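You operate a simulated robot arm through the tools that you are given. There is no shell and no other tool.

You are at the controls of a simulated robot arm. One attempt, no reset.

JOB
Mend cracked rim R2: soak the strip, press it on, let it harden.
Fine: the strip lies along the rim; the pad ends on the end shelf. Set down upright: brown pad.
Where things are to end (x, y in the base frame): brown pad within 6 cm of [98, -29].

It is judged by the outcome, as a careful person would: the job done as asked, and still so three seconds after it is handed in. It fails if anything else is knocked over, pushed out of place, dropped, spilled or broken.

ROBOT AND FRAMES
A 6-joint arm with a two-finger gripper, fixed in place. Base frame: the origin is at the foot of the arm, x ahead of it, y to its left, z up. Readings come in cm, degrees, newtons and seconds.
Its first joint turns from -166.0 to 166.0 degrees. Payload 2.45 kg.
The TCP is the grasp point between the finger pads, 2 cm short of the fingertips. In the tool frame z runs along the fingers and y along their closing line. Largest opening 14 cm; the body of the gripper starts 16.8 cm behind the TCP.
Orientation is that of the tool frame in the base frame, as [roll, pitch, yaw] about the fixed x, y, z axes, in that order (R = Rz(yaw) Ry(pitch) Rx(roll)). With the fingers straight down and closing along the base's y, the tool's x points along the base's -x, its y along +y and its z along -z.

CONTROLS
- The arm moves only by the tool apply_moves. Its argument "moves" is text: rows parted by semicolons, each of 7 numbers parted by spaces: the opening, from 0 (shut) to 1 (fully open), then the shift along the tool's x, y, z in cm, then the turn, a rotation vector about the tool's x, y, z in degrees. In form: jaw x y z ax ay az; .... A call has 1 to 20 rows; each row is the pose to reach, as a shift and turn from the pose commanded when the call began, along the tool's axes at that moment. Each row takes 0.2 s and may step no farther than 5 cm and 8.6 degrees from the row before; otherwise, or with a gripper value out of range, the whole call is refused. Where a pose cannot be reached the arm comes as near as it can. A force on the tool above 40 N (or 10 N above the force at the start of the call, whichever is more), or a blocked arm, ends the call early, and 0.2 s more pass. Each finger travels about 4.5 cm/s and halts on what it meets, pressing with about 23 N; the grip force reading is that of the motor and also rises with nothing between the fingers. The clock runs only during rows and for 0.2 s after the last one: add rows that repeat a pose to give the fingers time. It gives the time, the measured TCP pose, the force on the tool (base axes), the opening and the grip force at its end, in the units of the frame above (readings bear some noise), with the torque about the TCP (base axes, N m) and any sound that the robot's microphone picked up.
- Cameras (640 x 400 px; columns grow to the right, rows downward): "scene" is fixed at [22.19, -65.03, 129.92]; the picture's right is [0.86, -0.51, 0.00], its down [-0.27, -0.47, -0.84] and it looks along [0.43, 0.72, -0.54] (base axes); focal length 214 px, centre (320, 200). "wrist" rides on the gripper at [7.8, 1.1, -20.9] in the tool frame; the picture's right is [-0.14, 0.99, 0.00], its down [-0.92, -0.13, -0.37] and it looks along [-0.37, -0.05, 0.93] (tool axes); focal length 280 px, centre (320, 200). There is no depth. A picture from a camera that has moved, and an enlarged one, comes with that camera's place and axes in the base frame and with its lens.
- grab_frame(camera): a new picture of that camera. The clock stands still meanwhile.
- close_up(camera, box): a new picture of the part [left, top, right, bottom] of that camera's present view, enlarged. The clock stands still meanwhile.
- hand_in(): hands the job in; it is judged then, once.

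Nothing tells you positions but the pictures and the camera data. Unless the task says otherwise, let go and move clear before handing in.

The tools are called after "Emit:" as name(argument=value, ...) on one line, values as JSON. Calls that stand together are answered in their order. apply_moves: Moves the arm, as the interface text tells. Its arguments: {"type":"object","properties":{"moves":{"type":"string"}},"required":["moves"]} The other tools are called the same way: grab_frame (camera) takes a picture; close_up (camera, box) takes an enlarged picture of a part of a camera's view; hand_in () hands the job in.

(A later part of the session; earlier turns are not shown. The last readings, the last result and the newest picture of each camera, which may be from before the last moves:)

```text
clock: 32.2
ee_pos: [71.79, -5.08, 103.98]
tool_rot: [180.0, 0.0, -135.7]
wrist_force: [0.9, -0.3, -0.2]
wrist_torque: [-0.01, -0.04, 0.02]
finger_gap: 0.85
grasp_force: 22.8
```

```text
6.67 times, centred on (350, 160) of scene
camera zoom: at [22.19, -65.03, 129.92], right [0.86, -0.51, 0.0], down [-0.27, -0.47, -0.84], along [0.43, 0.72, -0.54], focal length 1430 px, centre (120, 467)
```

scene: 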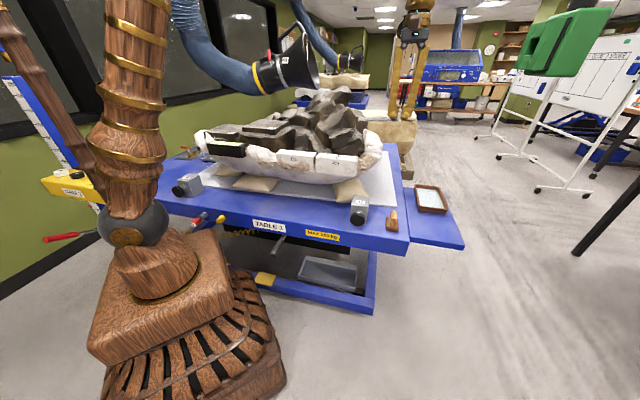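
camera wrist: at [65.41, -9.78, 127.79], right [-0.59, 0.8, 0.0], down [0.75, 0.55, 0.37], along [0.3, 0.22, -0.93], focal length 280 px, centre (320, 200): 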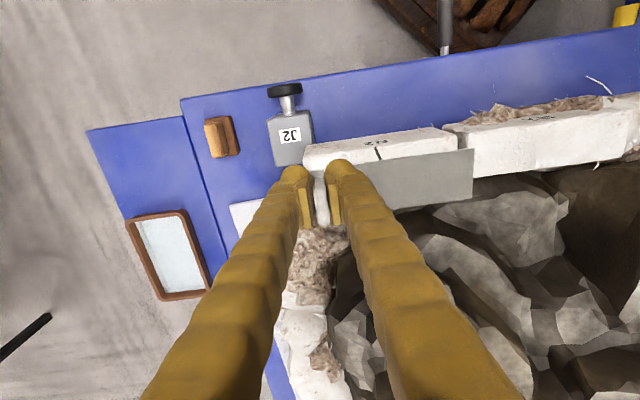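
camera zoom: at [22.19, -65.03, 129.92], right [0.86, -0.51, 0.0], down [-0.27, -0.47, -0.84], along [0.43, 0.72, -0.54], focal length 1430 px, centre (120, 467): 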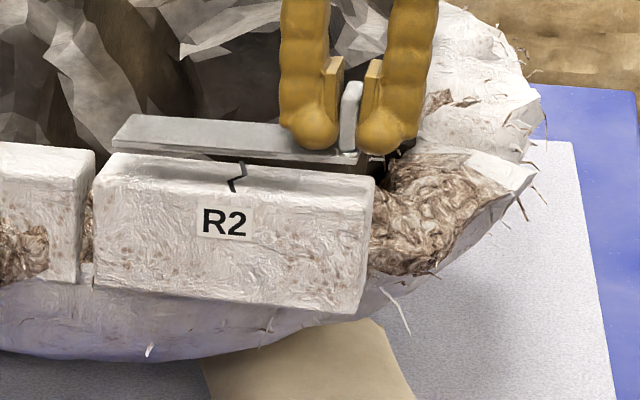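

The strip is centred along R2, just slightly toward the back. I'll nudge it 0.5 cm to the front and lower gently until contact.

Emit:
apply_moves(moves="0 0.5 0 0.4 0 0 0; 0 0.5 0 0.8 0 0 0; 0 0.5 0 1.1 0 0 0; 0 0.5 0 1.1 0 0 0")

Emit:
close_up(camera="wrist", box=[280, 110, 500, 230])

Emit:
close_up(camera="scene", box=[310, 130, 390, 190])

```text
clock: 33.2
ee_pos: [71.56, -5.61, 102.82]
tool_rot: [-180.0, 0.0, -135.7]
wrist_force: [-0.3, 0.4, -0.3]
wrist_torque: [-0.02, -0.01, -0.03]
finger_gap: 0.85
grasp_force: 23.0
```

```text
2.91 times, centred on (390, 170) of wrist
camera zoom: at [65.23, -10.18, 123.79], right [-0.59, 0.8, 0.0], down [0.75, 0.55, 0.37], along [0.3, 0.22, -0.93], focal length 816 px, centre (116, 287)
```

zoom: 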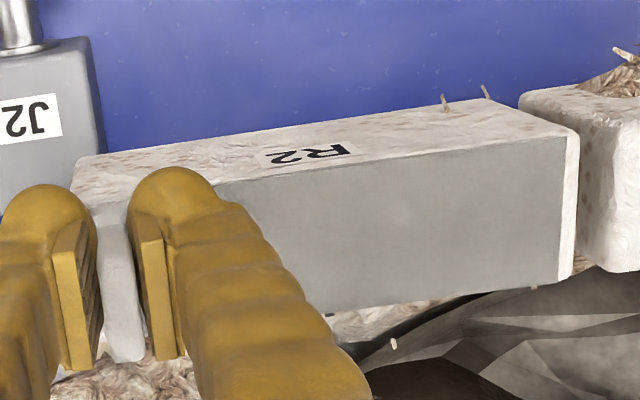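

```text
6.67 times, centred on (350, 160) of scene
camera zoom: at [22.19, -65.03, 129.92], right [0.86, -0.51, 0.0], down [-0.27, -0.47, -0.84], along [0.43, 0.72, -0.54], focal length 1430 px, centre (120, 467)
```

zoom: 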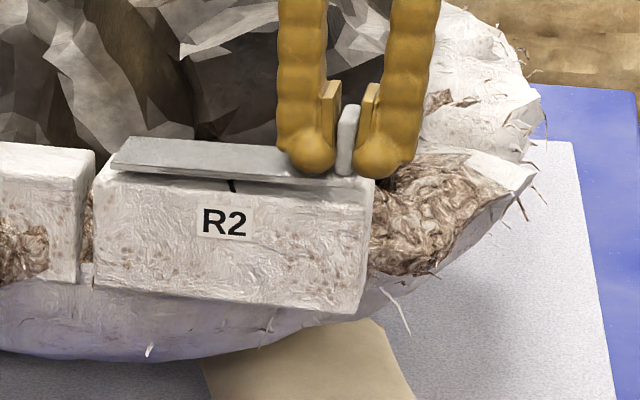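

Nearly touching, and well covered. Lowering in small steps to contact.

Emit:
apply_moves(moves="0 -0.1 0 0.2 0 0 0; 0 -0.1 0 0.35 0 0 0; 0 -0.1 0 0.5 0 0 0; 0 -0.1 0 0.5 0 0 0")

Emit:
close_up(camera="scene", box=[310, 130, 390, 190])

```text
clock: 34.2
ee_pos: [71.63, -5.53, 102.39]
tool_rot: [179.9, 0.0, -135.7]
wrist_force: [-0.2, 0.0, 0.0]
wrist_torque: [-0.03, 0.02, 0.0]
finger_gap: 0.85
grasp_force: 22.7
```

```text
6.67 times, centred on (350, 160) of scene
camera zoom: at [22.19, -65.03, 129.92], right [0.86, -0.51, 0.0], down [-0.27, -0.47, -0.84], along [0.43, 0.72, -0.54], focal length 1430 px, centre (120, 467)
```

zoom: 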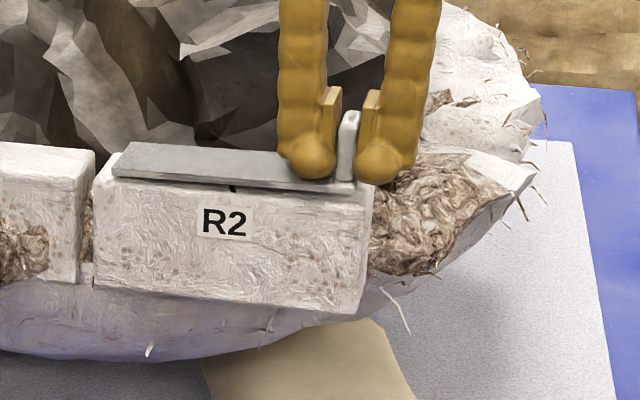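

Emit:
apply_moves(moves="0 0 0 0.15 0 0 0; 0 0 0 0.3 0 0 0; 0 0 0 0.3 0 0 0")

Emit:
close_up(camera="scene", box=[320, 140, 380, 180])

Emit:
close_up(camera="wrist", box=[280, 110, 500, 230])

```text
clock: 35.0
ee_pos: [71.49, -5.42, 102.15]
tool_rot: [180.0, 0.0, -135.6]
wrist_force: [0.1, -0.5, 0.3]
wrist_torque: [0.02, -0.03, -0.01]
finger_gap: 0.85
grasp_force: 23.3
```

```text
10.00 times, centred on (350, 160) of scene
camera zoom: at [22.19, -65.03, 129.92], right [0.86, -0.51, 0.0], down [-0.27, -0.47, -0.84], along [0.43, 0.72, -0.54], focal length 2145 px, centre (20, 600)
```

zoom: 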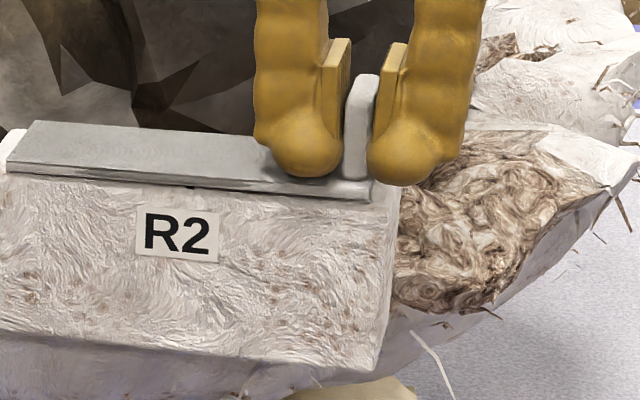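

```text
2.91 times, centred on (390, 170) of wrist
camera zoom: at [65.3, -10.1, 123.08], right [-0.59, 0.8, 0.0], down [0.75, 0.55, 0.37], along [0.3, 0.22, -0.93], focal length 816 px, centre (116, 287)
```

zoom: 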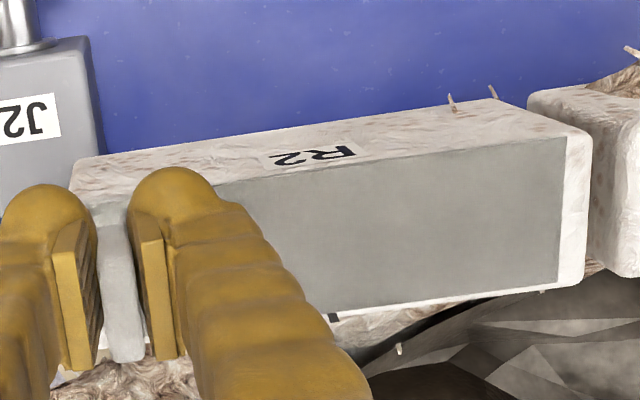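

Emit:
apply_moves(moves="0 -0.2 0 0.1 0 0 0; 0 -0.2 0 0.2 0 0 0; 0 -0.2 0 0.3 0 0 0; 0 -0.2 0 0.3 0 0 0")

Emit:
close_up(camera="scene", box=[320, 140, 380, 180])

```text
clock: 36.0
ee_pos: [71.63, -5.34, 101.93]
tool_rot: [180.0, 0.0, -135.6]
wrist_force: [-0.5, -0.2, -0.6]
wrist_torque: [-0.01, -0.02, 0.0]
finger_gap: 0.88
grasp_force: 22.8
```

```text
10.00 times, centred on (350, 160) of scene
camera zoom: at [22.19, -65.03, 129.92], right [0.86, -0.51, 0.0], down [-0.27, -0.47, -0.84], along [0.43, 0.72, -0.54], focal length 2145 px, centre (20, 600)
```

zoom: 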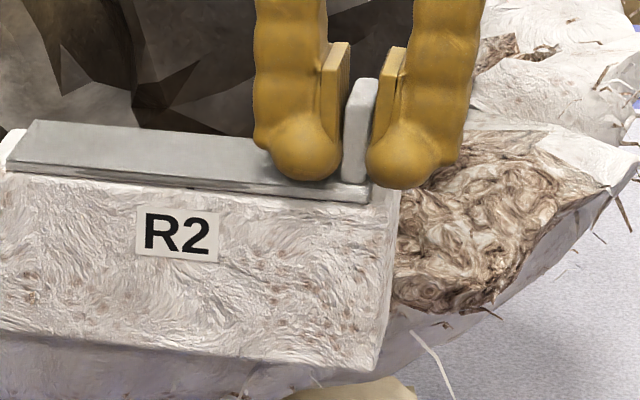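

Emit:
apply_moves(moves="0 0 0 0.1 0 0 0; 0 0 0 0.2 0 0 0; 0 0 0 0.3 0 0 0; 0 0 0 0.3 0 0 0")

Emit:
close_up(camera="scene", box=[320, 140, 380, 180])

Emit:
close_up(camera="wrist", box=[280, 110, 500, 230])

```text
clock: 37.0
ee_pos: [71.79, -5.34, 101.73]
tool_rot: [-179.8, 0.1, -135.6]
wrist_force: [-2.0, 2.3, 28.6]
wrist_torque: [0.1, -0.03, 0.02]
finger_gap: 0.86
grasp_force: 22.3
```

```text
10.00 times, centred on (350, 160) of scene
camera zoom: at [22.19, -65.03, 129.92], right [0.86, -0.51, 0.0], down [-0.27, -0.47, -0.84], along [0.43, 0.72, -0.54], focal length 2145 px, centre (20, 600)
```

zoom: 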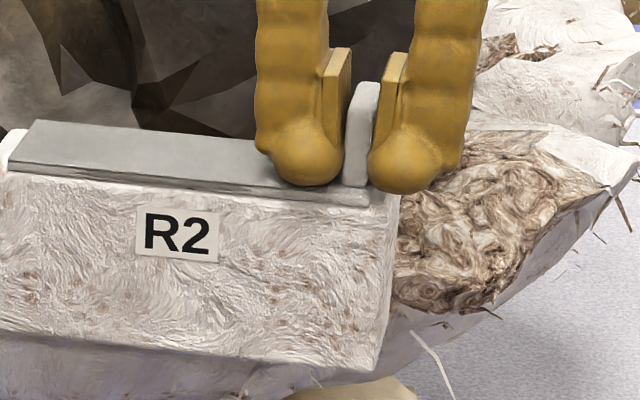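

```text
2.91 times, centred on (390, 170) of wrist
camera zoom: at [65.46, -9.94, 122.64], right [-0.59, 0.8, 0.0], down [0.75, 0.55, 0.37], along [0.3, 0.22, -0.93], focal length 816 px, centre (116, 287)
```

zoom: 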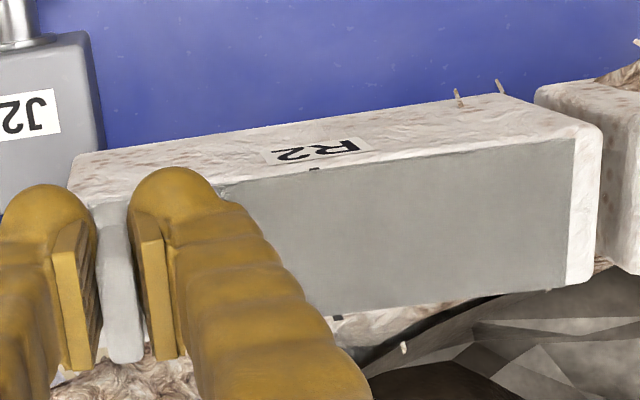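

The strip is on the rim and centred, with the crack's ends just visible equally on both sides. I'll ease the force, open, and lift straight off.

Emit:
apply_moves(moves="0 0 0 -0.2 0 0 0; 0 0 0 -0.2 0 0 0; 0.2 0 0 -0.2 0 0 0; 0.2 0 0 -0.2 0 0 0; 0.2 0 0 -0.2 0 0 0; 0.2 0 0 -1.5 0 0 0; 0.2 0 0 -4 0 0 0; 0.2 0 0 -7 0 0 0")

Emit:
grab_frame(camera="wrist")

Emit:
close_up(camera="scene", box=[310, 130, 390, 190])

```text
clock: 38.8
ee_pos: [71.55, -5.46, 108.36]
tool_rot: [180.0, 0.0, -135.6]
wrist_force: [-0.4, 0.2, 0.1]
wrist_torque: [0.01, 0.02, -0.01]
finger_gap: 2.79
grasp_force: 0.0
```

```text
taken
camera wrist: at [65.28, -10.09, 129.37], right [-0.6, 0.8, 0.0], down [0.75, 0.55, 0.37], along [0.3, 0.22, -0.93], focal length 280 px, centre (320, 200)
```

wrist: 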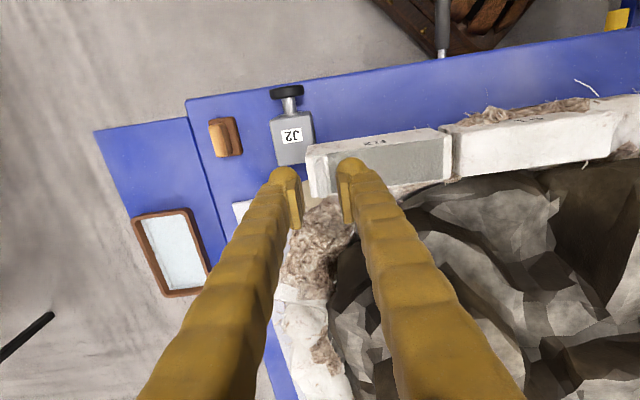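

```text
6.67 times, centred on (350, 160) of scene
camera zoom: at [22.19, -65.03, 129.92], right [0.86, -0.51, 0.0], down [-0.27, -0.47, -0.84], along [0.43, 0.72, -0.54], focal length 1430 px, centre (120, 467)
```

zoom: 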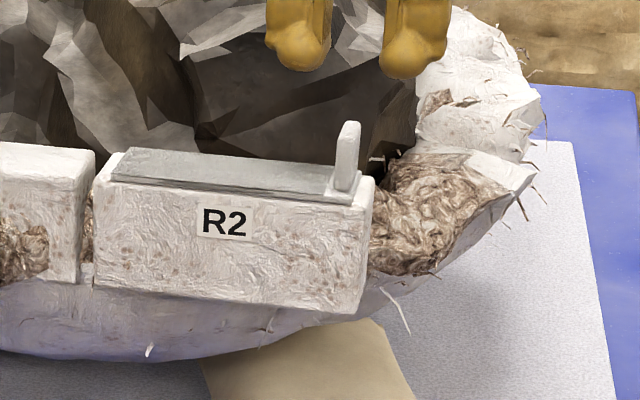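

The strip stays put on the rim. Now for the brown pad: I'll move above it for a close look.

Emit:
apply_moves(moves="0.5 1.5 -4.5 0 0 0 -0.6; 0.5 3 -9 0 0 0 -0.6; 0.5 4.6 -13.5 2 0 0 -0.6; 0.5 6.2 -17 5 0 0 -0.6; 0.5 6.2 -18.4 9 0 0 -0.6; 0.5 6.2 -18.4 13.4 0 0 -0.6; 0.5 6.2 -18.4 13.4 0 0 -0.6")

Emit:
grab_frame(camera="wrist")

Emit:
close_up(camera="scene", box=[360, 180, 440, 240])

```text
refused: row 3 steps farther than a row can; nothing moved
```

```text
taken
camera wrist: at [65.28, -10.09, 129.37], right [-0.6, 0.8, 0.0], down [0.75, 0.55, 0.37], along [0.3, 0.22, -0.93], focal length 280 px, centre (320, 200)
```

wrist: 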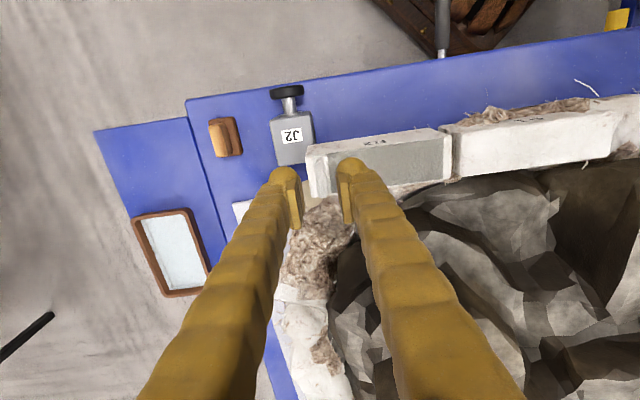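

```text
6.67 times, centred on (400, 210) of scene
camera zoom: at [22.19, -65.03, 129.92], right [0.86, -0.51, 0.0], down [-0.27, -0.47, -0.84], along [0.43, 0.72, -0.54], focal length 1430 px, centre (-213, 133)
```

zoom: 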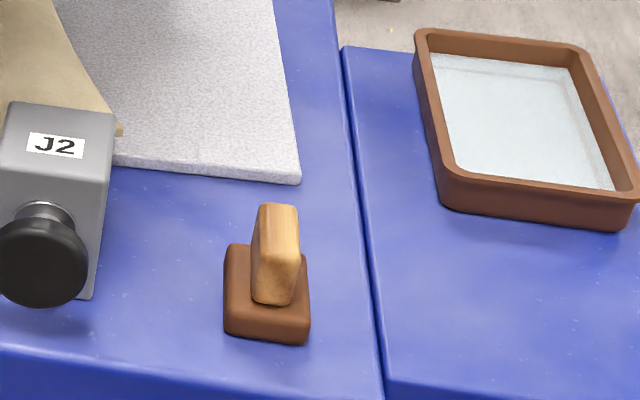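

One row stepped too far, so nothing moved. I'll send it again with smaller steps.

Emit:
apply_moves(moves="0.5 1.4 -4 0 0 0 -0.6; 0.5 2.8 -8 0 0 0 -0.6; 0.5 4.2 -12 1.5 0 0 -0.6; 0.5 5.2 -15.5 4 0 0 -0.6; 0.5 6.2 -18.4 7 0 0 -0.6; 0.5 6.2 -18.4 10.5 0 0 -0.6; 0.5 6.2 -18.4 13.4 0 0 -0.6; 0.5 6.2 -18.4 13.4 0 0 -0.6")

Emit:
grab_frame(camera="wrist")

```text
clock: 40.6
ee_pos: [80.17, -22.8, 95.28]
tool_rot: [-179.9, 0.0, -135.1]
wrist_force: [0.1, -0.7, 0.4]
wrist_torque: [0.05, 0.01, -0.03]
finger_gap: 6.98
grasp_force: 0.0
```

```text
taken
camera wrist: at [73.97, -27.52, 116.21], right [-0.6, 0.8, 0.0], down [0.74, 0.56, 0.37], along [0.29, 0.22, -0.93], focal length 280 px, centre (320, 200)
```

wrist: 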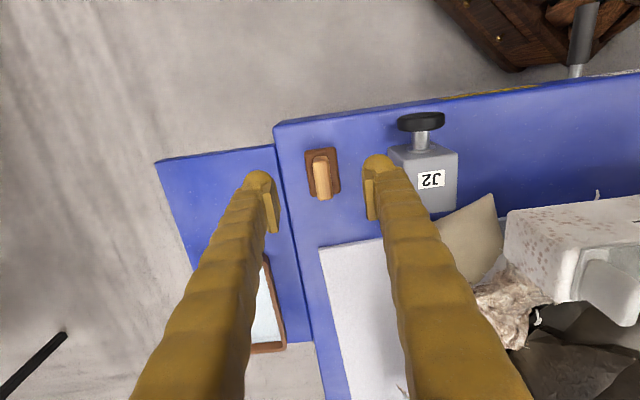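

Emit:
close_up(camera="wrist", box=[260, 120, 400, 230])

```text
3.64 times, centred on (330, 175) of wrist
camera zoom: at [73.97, -27.52, 116.21], right [-0.6, 0.8, 0.0], down [0.74, 0.56, 0.37], along [0.29, 0.22, -0.93], focal length 1020 px, centre (284, 291)
```

zoom: 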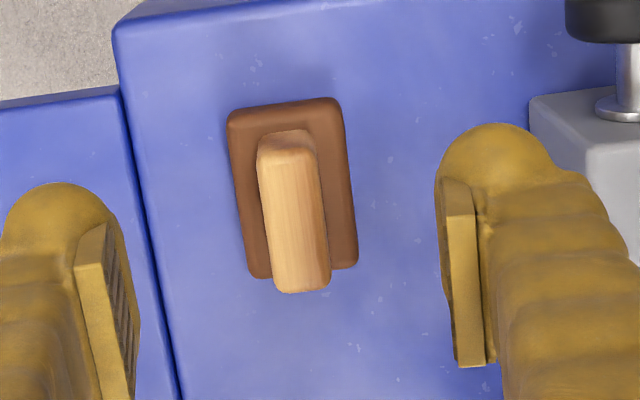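

The pad's handle centre is near (83.2, -20.1), with its top about z 79 and running across the table, so the current jaw direction suits it. I'll descend over it.

Emit:
apply_moves(moves="0.4 -2 -0.2 4 0 0 0; 0.4 -4 -0.2 8 0 0 0; 0.4 -4.05 -0.2 12 0 0 0; 0.4 -4.05 -0.2 15 0 0 0; 0.4 -4.05 -0.2 16.5 0 0 0; 0.4 -4.05 -0.2 16.5 0 0 0")

Emit:
close_up(camera="wrist", box=[240, 120, 400, 260])

Emit:
close_up(camera="scene", box=[360, 180, 440, 240])

```text
clock: 42.0
ee_pos: [83.2, -19.97, 78.61]
tool_rot: [-180.0, -0.1, -135.0]
wrist_force: [-0.4, -0.2, 0.1]
wrist_torque: [-0.01, 0.0, -0.01]
finger_gap: 5.61
grasp_force: 0.0
```

```text
2.86 times, centred on (320, 190) of wrist
camera zoom: at [77.0, -24.68, 99.63], right [-0.6, 0.8, 0.0], down [0.74, 0.56, 0.37], along [0.29, 0.22, -0.93], focal length 801 px, centre (320, 229)
```

zoom: 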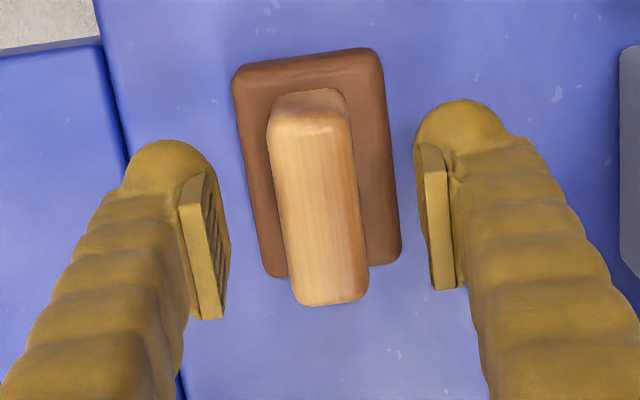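

```text
6.67 times, centred on (400, 210) of scene
camera zoom: at [22.19, -65.03, 129.92], right [0.86, -0.51, 0.0], down [-0.27, -0.47, -0.84], along [0.43, 0.72, -0.54], focal length 1430 px, centre (-213, 133)
```

zoom: 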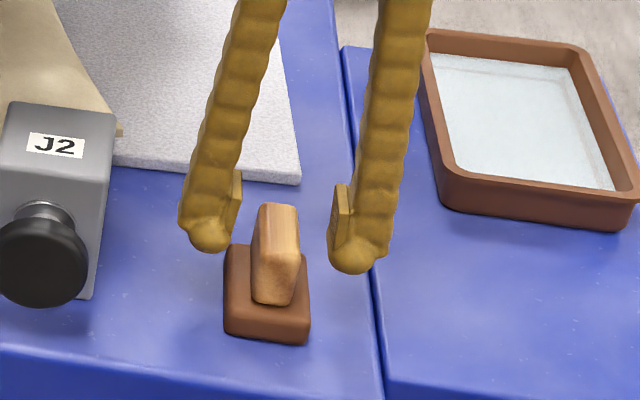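

The handle is centred between the pads. I'll lower a bit more, close, and lift.

Emit:
apply_moves(moves="0.4 0.1 0 0.4 0 0 0; 0.4 0.1 0 0.8 0 0 0; 0.4 0.1 0 0.8 0 0 0; 0 0.1 0 0.8 0 0 0; 0 0.1 0 0.8 0 0 0; 0 0.1 0 0.8 0 0 0; 0 0.1 0 0.8 0 0 0; 0 0.1 0 0.8 0 0 0; 0 0.1 0 0.8 0 0 0")

Emit:
close_up(camera="wrist", box=[240, 120, 400, 260])

Emit:
close_up(camera="scene", box=[360, 180, 440, 240])

```text
clock: 44.0
ee_pos: [83.01, -20.12, 77.82]
tool_rot: [-180.0, -0.1, -135.0]
wrist_force: [0.0, -0.3, -0.5]
wrist_torque: [-0.01, 0.0, 0.01]
finger_gap: 2.29
grasp_force: 23.3
```

```text
2.86 times, centred on (320, 190) of wrist
camera zoom: at [76.89, -24.87, 98.76], right [-0.6, 0.8, 0.0], down [0.74, 0.56, 0.37], along [0.29, 0.22, -0.93], focal length 801 px, centre (320, 229)
```

zoom: 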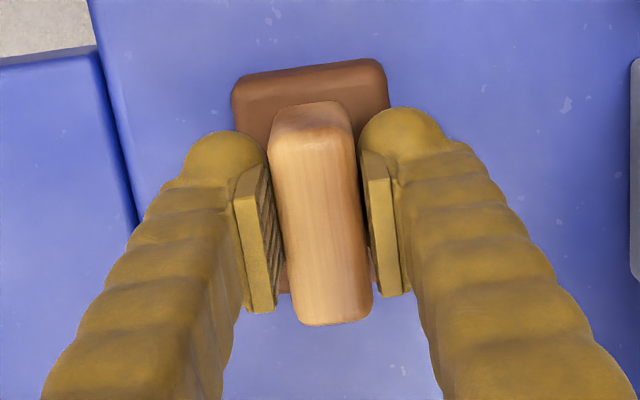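

```text
6.67 times, centred on (400, 210) of scene
camera zoom: at [22.19, -65.03, 129.92], right [0.86, -0.51, 0.0], down [-0.27, -0.47, -0.84], along [0.43, 0.72, -0.54], focal length 1430 px, centre (-213, 133)
```

zoom: 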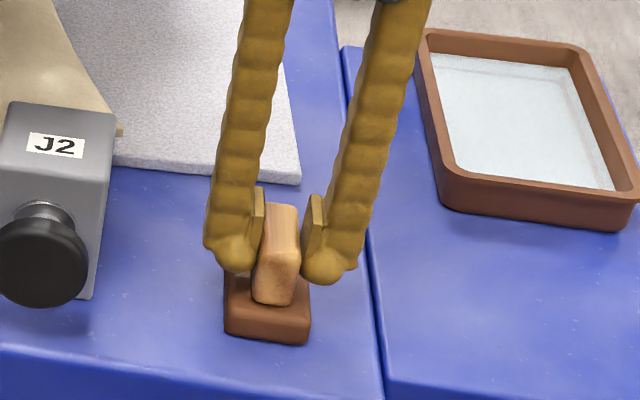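

The pad's handle is firmly gripped. I'll lift it clear, turn it so its long side lies along the rim, and carry it above the strip's middle.

Emit:
apply_moves(moves="0 0 0 -4 0 0 0; 0 0 0 -8.5 0 0 0; 0 0 0 -13 0 0 0; 0 0 0 -17.5 0 0 0; 0 0 0 -22 0 0 8; 0 0 0 -26.5 0 0 16; 0 0 0 -31 0 0 24; 0 0 0 -35 0 0 32; 0 -0.6 4 -35 0 0 40; 0 -1.2 8 -35 0 0 48; 0 -1.8 12 -35 0 0 56; 0 -2.4 16 -35 0 0 64; 0 -3 20 -35 0 0 72; 0 -3.5 23 -35 0 0 80; 0 -3.75 24.7 -35 0 0 88; 0 -3.75 24.7 -35 0 0 90.6; 0 -3.75 24.7 -35 0 0 90.6")

Emit:
grab_frame(camera="wrist")

Emit:
grab_frame(camera="scene")

Emit:
close_up(camera="scene", box=[290, 100, 410, 190])

```text
clock: 47.6
ee_pos: [68.3, -0.06, 113.11]
tool_rot: [-180.0, 0.1, 134.3]
wrist_force: [-0.1, 0.1, -0.4]
wrist_torque: [0.0, 0.02, 0.01]
finger_gap: 2.27
grasp_force: 23.1
```

```text
taken
camera wrist: at [63.69, 6.39, 133.95], right [0.8, 0.59, 0.0], down [0.55, -0.75, 0.37], along [0.22, -0.3, -0.93], focal length 280 px, centre (320, 200)
```

wrist: 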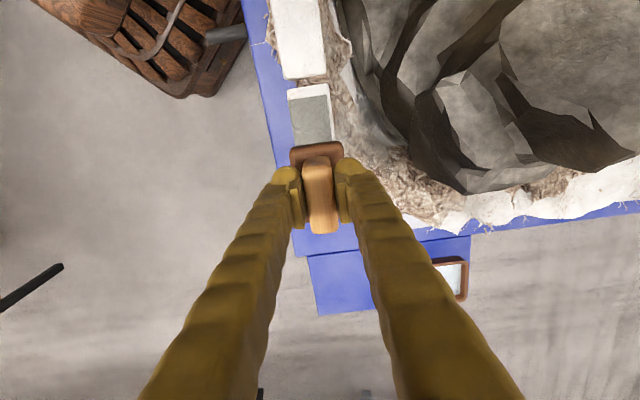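

```text
taken
```

scene: 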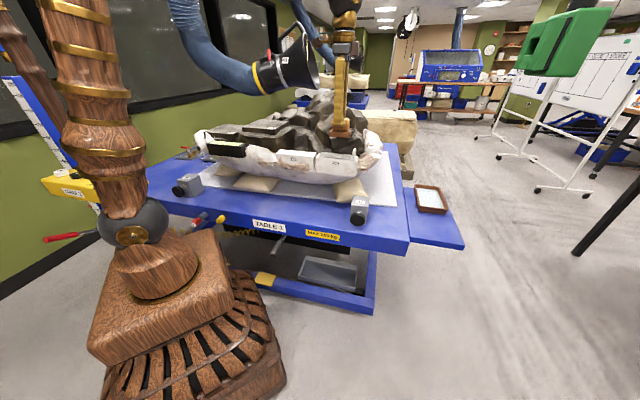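

```text
4.44 times, centred on (350, 145) of scene
camera zoom: at [22.19, -65.03, 129.92], right [0.86, -0.51, 0.0], down [-0.27, -0.47, -0.84], along [0.43, 0.72, -0.54], focal length 953 px, centre (187, 444)
```

zoom: 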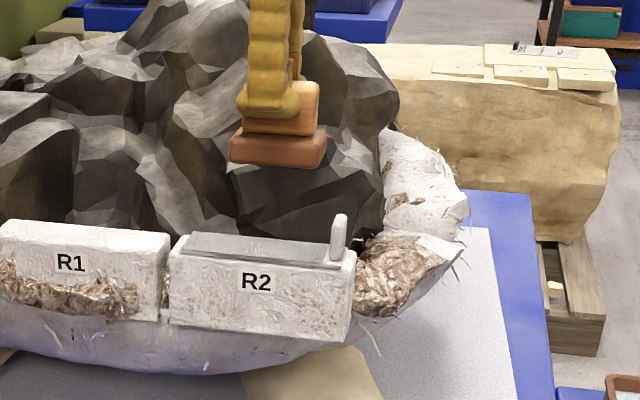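

The pad hangs above the strip's middle with its long side along the rim. I'll lower it to a few cm above and check the alignment.

Emit:
apply_moves(moves="0 0.4 0.1 3 0 0 0; 0 0.4 0.1 6 0 0 0; 0 0.4 0.1 7.5 0 0 0; 0 0.4 0.1 7.5 0 0 0")

Emit:
close_up(camera="wrist", box=[260, 60, 420, 260])

Emit:
close_up(camera="scene", box=[310, 130, 390, 190])

```text
clock: 48.6
ee_pos: [67.98, 0.16, 105.57]
tool_rot: [-179.9, 0.0, 134.3]
wrist_force: [-0.8, -0.4, -1.9]
wrist_torque: [-0.02, -0.01, 0.04]
finger_gap: 2.29
grasp_force: 22.9
```

```text
2.00 times, centred on (340, 160) of wrist
camera zoom: at [63.42, 6.5, 126.47], right [0.8, 0.59, 0.0], down [0.55, -0.75, 0.37], along [0.22, -0.3, -0.93], focal length 561 px, centre (280, 280)
```

zoom: 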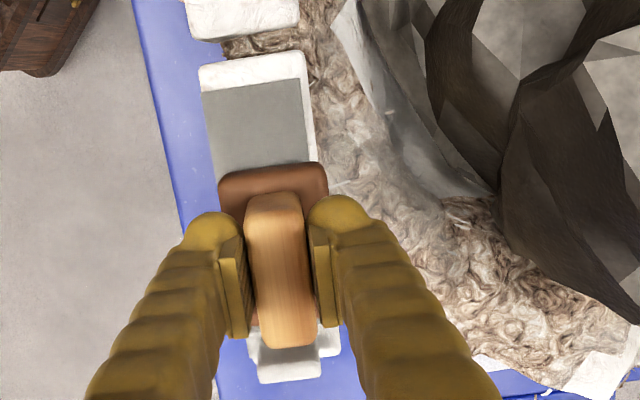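

```text
6.67 times, centred on (350, 160) of scene
camera zoom: at [22.19, -65.03, 129.92], right [0.86, -0.51, 0.0], down [-0.27, -0.47, -0.84], along [0.43, 0.72, -0.54], focal length 1430 px, centre (120, 467)
```

zoom: 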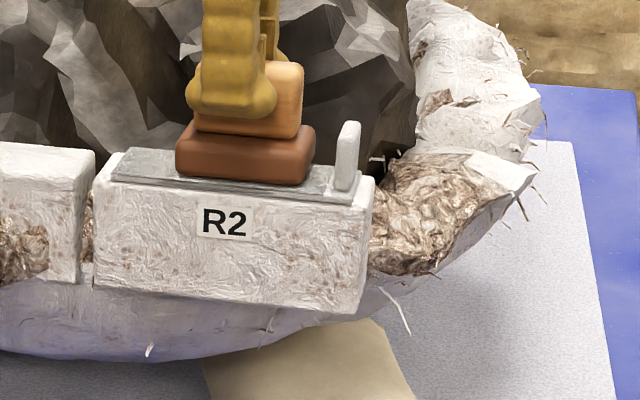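

The pad is well centred over the strip and clear of the rocks. Lowering gently to contact.

Emit:
apply_moves(moves="0 0 0 0.4 0 0 0; 0 0 0 0.8 0 0 0; 0 0 0 1.2 0 0 0; 0 0 0 1.5 0 0 0; 0 0 0 1.5 0 0 0")

Emit:
close_up(camera="scene", box=[310, 130, 390, 190])

```text
clock: 49.8
ee_pos: [68.01, 0.21, 103.88]
tool_rot: [-180.0, 0.0, 134.4]
wrist_force: [1.8, 2.3, 17.8]
wrist_torque: [0.0, -0.03, 0.01]
finger_gap: 2.27
grasp_force: 22.5
```

```text
6.67 times, centred on (350, 160) of scene
camera zoom: at [22.19, -65.03, 129.92], right [0.86, -0.51, 0.0], down [-0.27, -0.47, -0.84], along [0.43, 0.72, -0.54], focal length 1430 px, centre (120, 467)
```

zoom: 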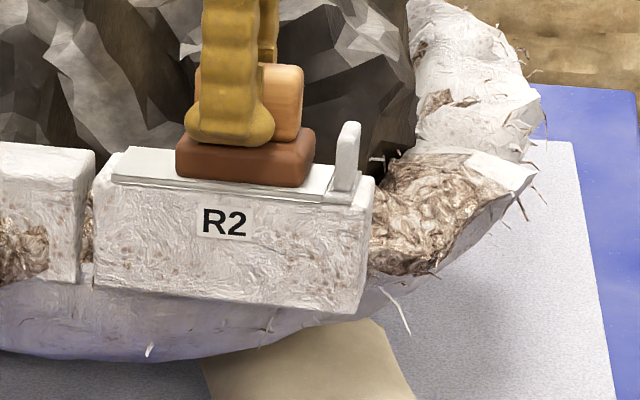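

Contact at about 18 N, and the strip has turned pale under the pad. I'll press slightly more and hold while it hardens.

Emit:
apply_moves(moves="0 0 0 0.05 0 0 0; 0 0 0 0.05 0 0 0; 0 0 0 0.05 0 0 0; 0 0 0 0.05 0 0 0; 0 0 0 0.05 0 0 0; 0 0 0 0.05 0 0 0; 0 0 0 0.05 0 0 0; 0 0 0 0.05 0 0 0; 0 0 0 0.05 0 0 0; 0 0 0 0.05 0 0 0; 0 0 0 0.05 0 0 0; 0 0 0 0.05 0 0 0; 0 0 0 0.05 0 0 0; 0 0 0 0.05 0 0 0; 0 0 0 0.05 0 0 0; 0 0 0 0.05 0 0 0; 0 0 0 0.05 0 0 0; 0 0 0 0.05 0 0 0; 0 0 0 0.05 0 0 0; 0 0 0 0.05 0 0 0")

Emit:
close_up(camera="scene", box=[310, 130, 390, 190])

Emit:
close_up(camera="wrist", box=[260, 60, 420, 260])

```text
clock: 54.0
ee_pos: [67.92, 0.15, 103.97]
tool_rot: [180.0, 0.0, 134.4]
wrist_force: [-0.3, 0.0, 6.5]
wrist_torque: [0.03, 0.02, 0.0]
finger_gap: 2.27
grasp_force: 23.8
```

```text
6.67 times, centred on (350, 160) of scene
camera zoom: at [22.19, -65.03, 129.92], right [0.86, -0.51, 0.0], down [-0.27, -0.47, -0.84], along [0.43, 0.72, -0.54], focal length 1430 px, centre (120, 467)
```

zoom: 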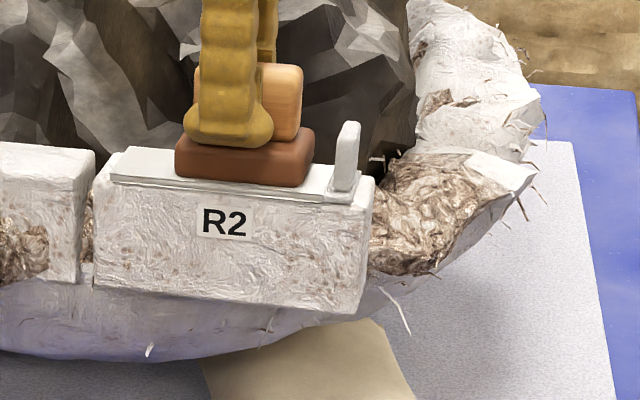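

```text
2.00 times, centred on (340, 160) of wrist
camera zoom: at [63.37, 6.56, 124.8], right [0.8, 0.59, 0.0], down [0.55, -0.75, 0.37], along [0.22, -0.3, -0.93], focal length 561 px, centre (280, 280)
```

zoom: 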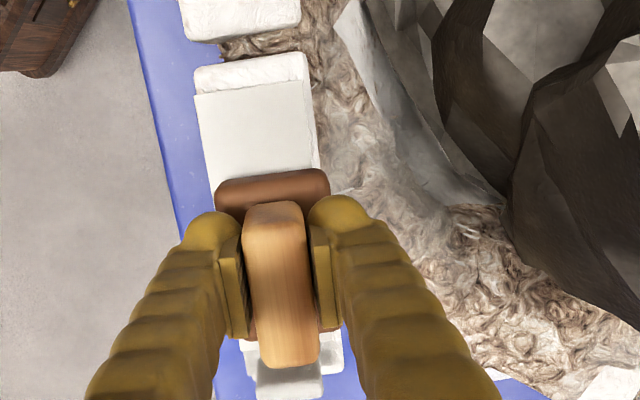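

The force relaxed to about 6 N as the handle settled in the jaws. I'll press down a little more and keep holding to let it harden.

Emit:
apply_moves(moves="0 0 0 0.1 0 0 0; 0 0 0 0.2 0 0 0; 0 0 0 0.2 0 0 0; 0 0 0 0.2 0 0 0; 0 0 0 0.2 0 0 0")

```text
clock: 55.2
ee_pos: [67.99, 0.32, 103.63]
tool_rot: [180.0, 0.1, 134.4]
wrist_force: [-1.0, -1.6, 22.4]
wrist_torque: [-0.11, 0.03, 0.0]
finger_gap: 2.25
grasp_force: 22.2
```

Emit:
apply_moves(moves="0 0 0 0.02 0 0 0; 0 0 0 0.02 0 0 0; 0 0 0 0.04 0 0 0; 0 0 0 0.04 0 0 0; 0 0 0 0.06 0 0 0; 0 0 0 0.06 0 0 0; 0 0 0 0.08 0 0 0; 0 0 0 0.08 0 0 0; 0 0 0 0.1 0 0 0; 0 0 0 0.1 0 0 0; 0 0 0 0.12 0 0 0; 0 0 0 0.12 0 0 0; 0 0 0 0.14 0 0 0; 0 0 0 0.14 0 0 0; 0 0 0 0.16 0 0 0; 0 0 0 0.16 0 0 0; 0 0 0 0.18 0 0 0; 0 0 0 0.18 0 0 0; 0 0 0 0.2 0 0 0; 0 0 0 0.2 0 0 0")

Emit:
close_up(camera="scene", box=[310, 130, 390, 190])

```text
clock: 56.4
ee_pos: [68.04, 0.33, 103.66]
tool_rot: [179.9, 0.1, 134.3]
wrist_force: [-2.9, 0.2, 14.2]
wrist_torque: [0.03, 0.23, -0.02]
finger_gap: 2.27
grasp_force: 23.4
stopped in row 5: the force on the tool passed its limit at 41 N (the readings are from after the stop); the commanded pose is now the measured one
```

```text
6.67 times, centred on (350, 160) of scene
camera zoom: at [22.19, -65.03, 129.92], right [0.86, -0.51, 0.0], down [-0.27, -0.47, -0.84], along [0.43, 0.72, -0.54], focal length 1430 px, centre (120, 467)
```

zoom: 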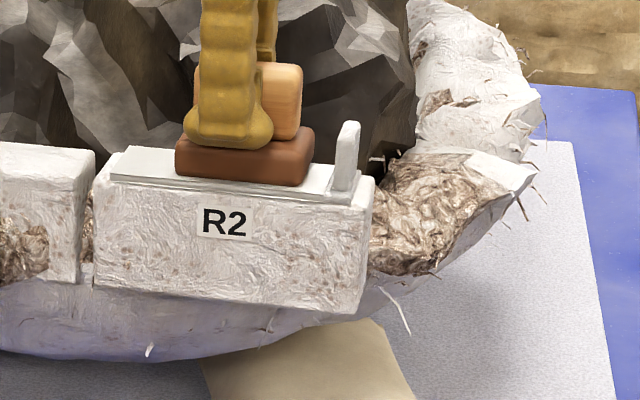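

Contact is now stiff, with the force steady around 14 N. I'll hold still for the hardening time.

Emit:
apply_moves(moves="0 0 0 0 0 0 0; 0 0 0 0.02 0 0 0; 0 0 0 0.02 0 0 0; 0 0 0 0.02 0 0 0; 0 0 0 0.02 0 0 0; 0 0 0 0.02 0 0 0; 0 0 0 0.02 0 0 0; 0 0 0 0.02 0 0 0; 0 0 0 0.02 0 0 0; 0 0 0 0.02 0 0 0; 0 0 0 0.02 0 0 0; 0 0 0 0.02 0 0 0; 0 0 0 0.02 0 0 0; 0 0 0 0.02 0 0 0; 0 0 0 0.02 0 0 0; 0 0 0 0.02 0 0 0; 0 0 0 0.02 0 0 0; 0 0 0 0.02 0 0 0; 0 0 0 0.02 0 0 0; 0 0 0 0.02 0 0 0")

Emit:
apply_moves(moves="0 0 0 0 0 0 0; 0 0 0 0 0 0 0; 0 0 0 0 0 0 0; 0 0 0 0 0 0 0; 0 0 0 0 0 0 0; 0 0 0 0 0 0 0; 0 0 0 0 0 0 0; 0 0 0 0 0 0 0; 0 0 0 0 0 0 0; 0 0 0 0 0 0 0; 0 0 0 0 0 0 0; 0 0 0 0 0 0 0; 0 0 0 0 0 0 0; 0 0 0 0 0 0 0; 0 0 0 0 0 0 0; 0 0 0 0 0 0 0; 0 0 0 0 0 0 0; 0 0 0 0 0 0 0; 0 0 0 0 0 0 0; 0 0 0 0 0 0 0")

Emit:
close_up(camera="scene", box=[310, 130, 390, 190])

```text
clock: 59.7
ee_pos: [68.14, 0.3, 103.76]
tool_rot: [179.8, 0.1, 134.5]
wrist_force: [-2.8, 0.4, 14.7]
wrist_torque: [0.0, 0.19, -0.01]
finger_gap: 2.28
grasp_force: 22.1
stopped in row 16: the force on the tool passed its limit at 40 N (the readings are from after the stop); the commanded pose is now the measured one
```

```text
clock: 63.9
ee_pos: [68.13, 0.28, 103.72]
tool_rot: [180.0, 0.1, 134.4]
wrist_force: [0.7, -0.8, 33.0]
wrist_torque: [-0.12, 0.1, 0.03]
finger_gap: 2.26
grasp_force: 23.4
```

```text
6.67 times, centred on (350, 160) of scene
camera zoom: at [22.19, -65.03, 129.92], right [0.86, -0.51, 0.0], down [-0.27, -0.47, -0.84], along [0.43, 0.72, -0.54], focal length 1430 px, centre (120, 467)
```

zoom: 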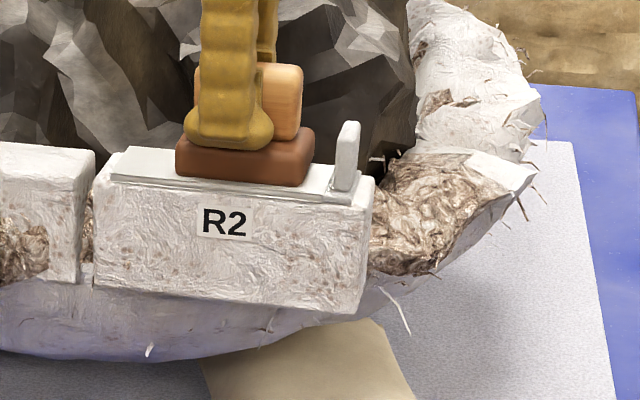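

Pressed for about 14 s so far. I'll hold another 4 s before lifting the pad away.

Emit:
apply_moves(moves="0 0 0 -0.05 0 0 0; 0 0 0 -0.05 0 0 0; 0 0 0 -0.05 0 0 0; 0 0 0 -0.05 0 0 0; 0 0 0 -0.05 0 0 0; 0 0 0 -0.05 0 0 0; 0 0 0 -0.05 0 0 0; 0 0 0 -0.05 0 0 0; 0 0 0 -0.05 0 0 0; 0 0 0 -0.05 0 0 0; 0 0 0 -0.05 0 0 0; 0 0 0 -0.05 0 0 0; 0 0 0 -0.05 0 0 0; 0 0 0 -0.05 0 0 0; 0 0 0 -0.05 0 0 0; 0 0 0 -0.05 0 0 0; 0 0 0 -0.05 0 0 0; 0 0 0 -0.05 0 0 0; 0 0 0 -0.05 0 0 0; 0 0 0 -0.05 0 0 0")

Emit:
apply_moves(moves="0 0 0 -0.3 0 0 0; 0 0 0 -0.8 0 0 0; 0 0 0 -1.5 0 0 0; 0 0 0 -3 0 0 0; 0 0 0 -3 0 0 0")

Emit:
close_up(camera="scene", box=[310, 130, 390, 190])

Emit:
close_up(camera="wrist", box=[260, 60, 420, 260])

```text
clock: 68.1
ee_pos: [68.0, 0.32, 103.74]
tool_rot: [180.0, 0.2, 134.4]
wrist_force: [0.2, -0.9, 13.1]
wrist_torque: [-0.03, 0.02, 0.0]
finger_gap: 2.28
grasp_force: 22.9
```

```text
clock: 69.3
ee_pos: [68.26, 0.45, 106.72]
tool_rot: [180.0, 0.1, 134.4]
wrist_force: [0.1, 0.3, 0.0]
wrist_torque: [0.03, -0.02, 0.0]
finger_gap: 2.29
grasp_force: 23.2
```

```text
6.67 times, centred on (350, 160) of scene
camera zoom: at [22.19, -65.03, 129.92], right [0.86, -0.51, 0.0], down [-0.27, -0.47, -0.84], along [0.43, 0.72, -0.54], focal length 1430 px, centre (120, 467)
```

zoom: 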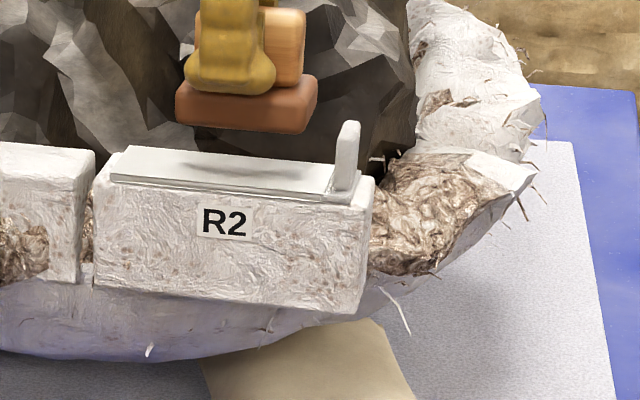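

```text
2.00 times, centred on (340, 160) of wrist
camera zoom: at [63.47, 6.82, 127.69], right [0.8, 0.6, 0.0], down [0.55, -0.75, 0.37], along [0.22, -0.3, -0.93], focal length 561 px, centre (280, 280)
```

zoom: 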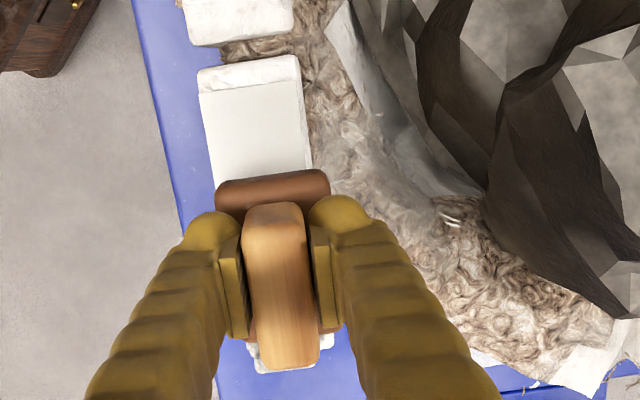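

The strip has set white along the rim and stays put. Next I'll carry the pad over to the end shelf, to a spot above (98, -29).

Emit:
apply_moves(moves="0 0 0 -3.5 0 0 0; 0 0 0 -7 0 0 0; 0 -4.6 0 -7 0 0 0; 0 -9.2 0.1 -7 0 0 0; 0 -13.8 0.2 -7 0 0 0; 0 -18.4 0.3 -7 0 0 0; 0 -23 0.4 -7 0 0 0; 0 -27.6 0.5 -7 0 0 0; 0 -32.2 0.6 -7 0 0 0; 0 -36.8 0.6 -7 0 0 0; 0 -41.4 0.6 -7 0 0 0; 0 -41.8 0.6 -3 0 0 0; 0 -41.8 0.6 1.5 0 0 0; 0 -41.8 0.6 6 0 0 0; 0 -41.8 0.6 10.5 0 0 0; 0 -41.8 0.6 15 0 0 0; 0 -41.8 0.6 19.5 0 0 0; 0 -41.8 0.6 22 0 0 0; 0 -41.8 0.6 22 0 0 0")

Emit:
grab_frame(camera="wrist")

Emit:
grab_frame(camera="scene")

```text
clock: 73.3
ee_pos: [97.77, -29.14, 84.63]
tool_rot: [179.9, 0.0, 134.5]
wrist_force: [-0.4, 0.7, 0.0]
wrist_torque: [0.01, -0.01, 0.0]
finger_gap: 2.28
grasp_force: 22.9
```

```text
taken
camera wrist: at [93.17, -22.67, 105.61], right [0.8, 0.59, 0.0], down [0.55, -0.75, 0.37], along [0.22, -0.3, -0.93], focal length 280 px, centre (320, 200)
```

wrist: 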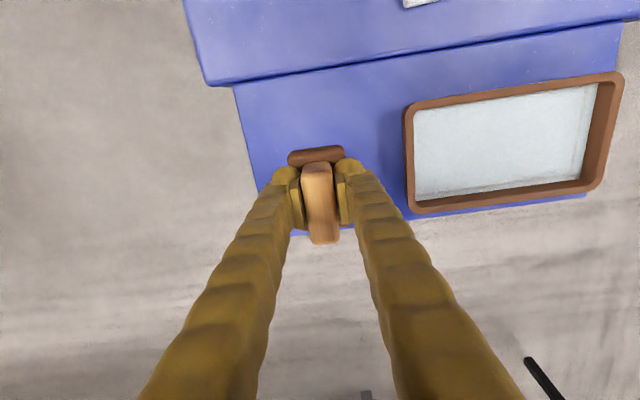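

```text
taken
```

scene: 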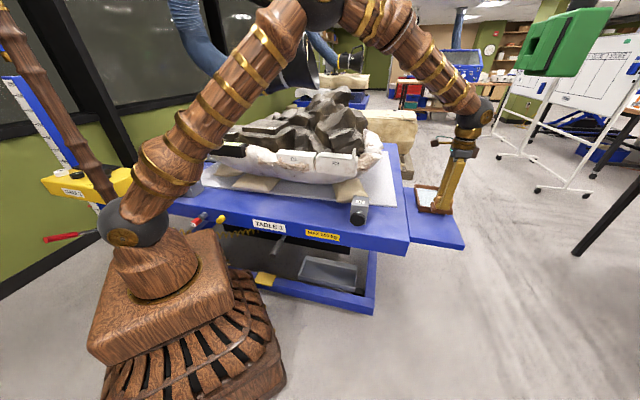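

The pad is over a clear part of the end shelf at (97.8, -29.1), well inside its edges and away from the tray. Lowering to set it down.

Emit:
apply_moves(moves="0 0 0 3 0 0 0; 0 0 0 5.5 0 0 0; 0 0 0 7 0 0 0; 0 0 0 7.6 0 0 0; 0 0 0 7.6 0 0 0")

Emit:
close_up(camera="scene", box=[395, 185, 475, 245])

```text
clock: 74.5
ee_pos: [97.78, -29.08, 77.17]
tool_rot: [179.9, 0.1, 134.3]
wrist_force: [0.0, -0.3, -0.8]
wrist_torque: [0.01, 0.03, 0.02]
finger_gap: 2.29
grasp_force: 23.3
```

```text
6.67 times, centred on (435, 215) of scene
camera zoom: at [22.19, -65.03, 129.92], right [0.86, -0.51, 0.0], down [-0.27, -0.47, -0.84], along [0.43, 0.72, -0.54], focal length 1430 px, centre (-447, 100)
```

zoom: 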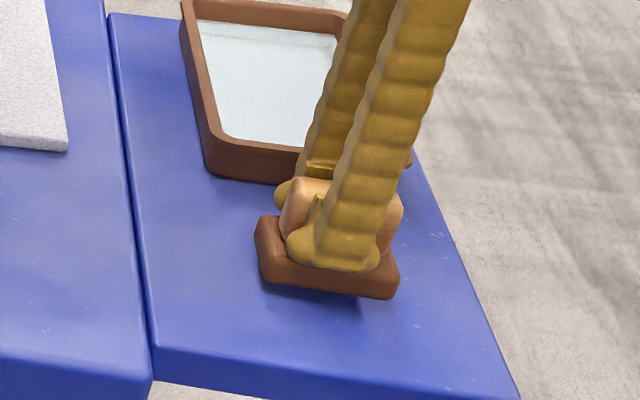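

Emit:
apply_moves(moves="0 0 0 0.3 0 0 0; 0 0 0 0.6 0 0 0; 0 0 0 0.9 0 0 0; 0 0 0 0.9 0 0 0")

Emit:
close_up(camera="scene", box=[395, 185, 475, 245])

```text
clock: 75.5
ee_pos: [97.69, -29.35, 76.31]
tool_rot: [179.9, 0.2, 134.4]
wrist_force: [0.8, 0.2, 0.0]
wrist_torque: [0.0, -0.01, -0.01]
finger_gap: 2.29
grasp_force: 23.0
```

```text
6.67 times, centred on (435, 215) of scene
camera zoom: at [22.19, -65.03, 129.92], right [0.86, -0.51, 0.0], down [-0.27, -0.47, -0.84], along [0.43, 0.72, -0.54], focal length 1430 px, centre (-447, 100)
```

zoom: 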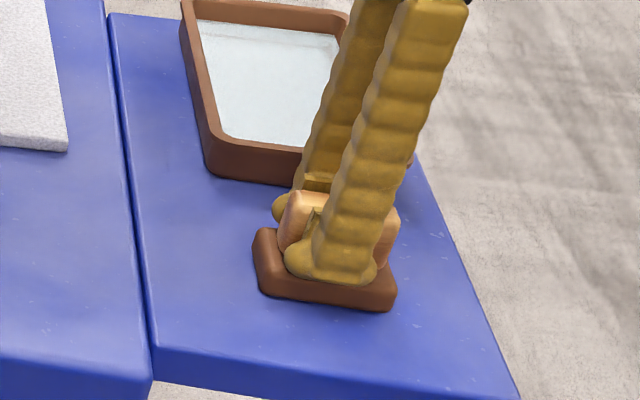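

Emit:
apply_moves(moves="0 0 0 0.15 0 0 0; 0 0 0 0.3 0 0 0; 0 0 0 0.4 0 0 0; 0 0 0 0.4 0 0 0")

Emit:
close_up(camera="scene", box=[395, 185, 475, 245])

```text
clock: 76.4
ee_pos: [97.85, -29.25, 76.12]
tool_rot: [180.0, 0.2, 134.4]
wrist_force: [-3.2, 0.0, 7.4]
wrist_torque: [0.1, 0.03, 0.02]
finger_gap: 2.28
grasp_force: 23.1
stopped in row 4: the force on the tool passed its limit at 41 N (the readings are from after the stop); the commanded pose is now the measured one
```

```text
6.67 times, centred on (435, 215) of scene
camera zoom: at [22.19, -65.03, 129.92], right [0.86, -0.51, 0.0], down [-0.27, -0.47, -0.84], along [0.43, 0.72, -0.54], focal length 1430 px, centre (-447, 100)
```

zoom: 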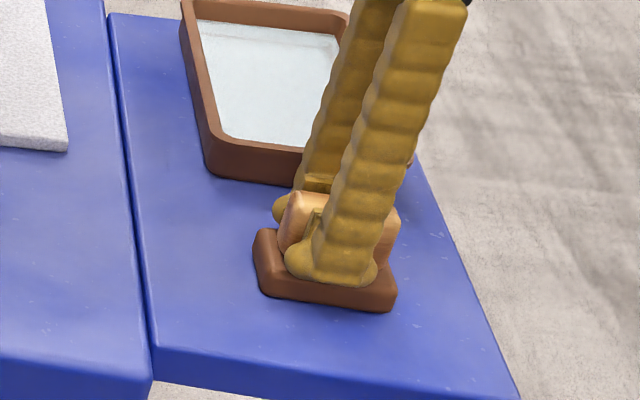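

The pad is standing on the shelf. I'll ease off, open, and lift clear.

Emit:
apply_moves(moves="0 0 0 0 0 0 0; 0.2 0 0 -0.05 0 0 0; 0.35 0 0 -0.05 0 0 0; 0.35 0 0 -0.05 0 0 0; 0.35 0 0 -0.05 0 0 0; 0.35 0 0 -1.5 0 0 0; 0.35 0 0 -4 0 0 0; 0.35 0 0 -8 0 0 0; 0.35 0 0 -12.5 0 0 0; 0.35 0 0 -17 0 0 0; 0.35 0 0 -21.5 0 0 0; 0.35 0 0 -21.5 0 0 0")

Emit:
grab_frame(camera="wrist")

Emit:
close_up(camera="scene", box=[395, 185, 475, 245])

Emit:
close_up(camera="scene", box=[310, 130, 390, 190])

Emit:
grab_frame(camera="scene")

```text
clock: 79.0
ee_pos: [97.7, -29.0, 97.61]
tool_rot: [179.8, 0.2, 134.4]
wrist_force: [-0.3, -0.9, 0.1]
wrist_torque: [0.01, 0.01, 0.01]
finger_gap: 4.92
grasp_force: 0.1
```

```text
taken
camera wrist: at [93.07, -22.65, 118.5], right [0.8, 0.59, 0.0], down [0.55, -0.75, 0.37], along [0.22, -0.3, -0.93], focal length 280 px, centre (320, 200)
```

wrist: 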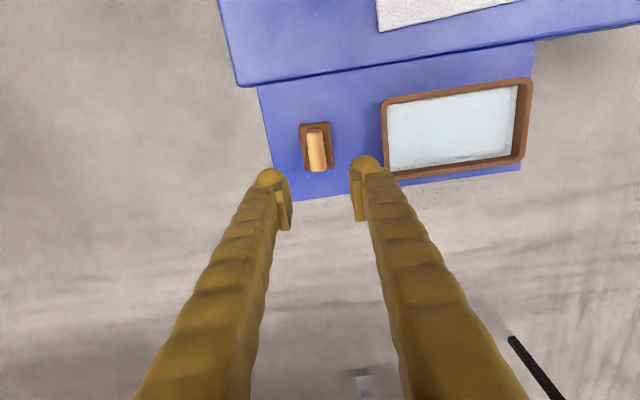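

```text
6.67 times, centred on (435, 215) of scene
camera zoom: at [22.19, -65.03, 129.92], right [0.86, -0.51, 0.0], down [-0.27, -0.47, -0.84], along [0.43, 0.72, -0.54], focal length 1430 px, centre (-447, 100)
```

zoom: 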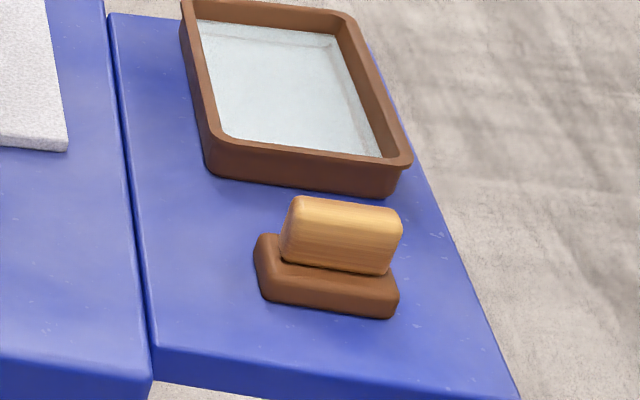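

```text
6.67 times, centred on (350, 160) of scene
camera zoom: at [22.19, -65.03, 129.92], right [0.86, -0.51, 0.0], down [-0.27, -0.47, -0.84], along [0.43, 0.72, -0.54], focal length 1430 px, centre (120, 467)
```

zoom: 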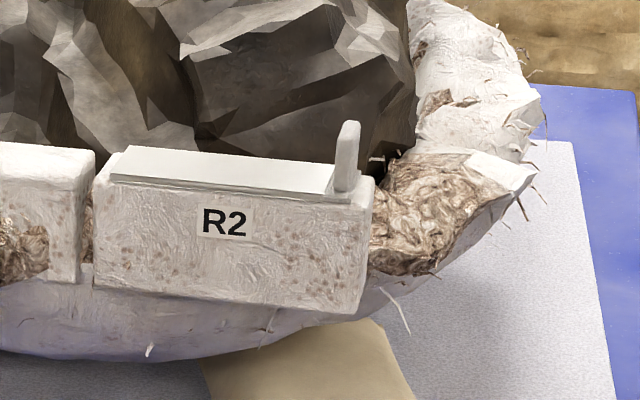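

```text
taken
```

scene: 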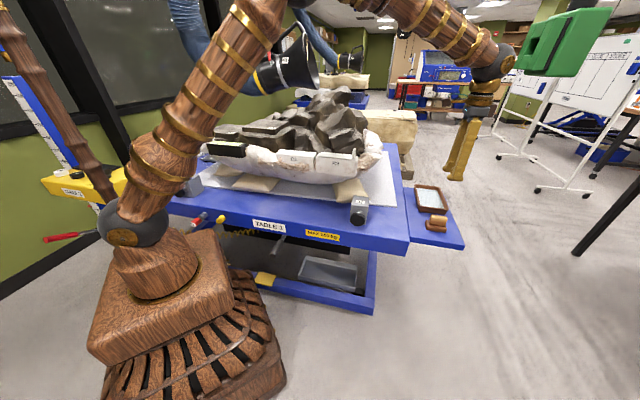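

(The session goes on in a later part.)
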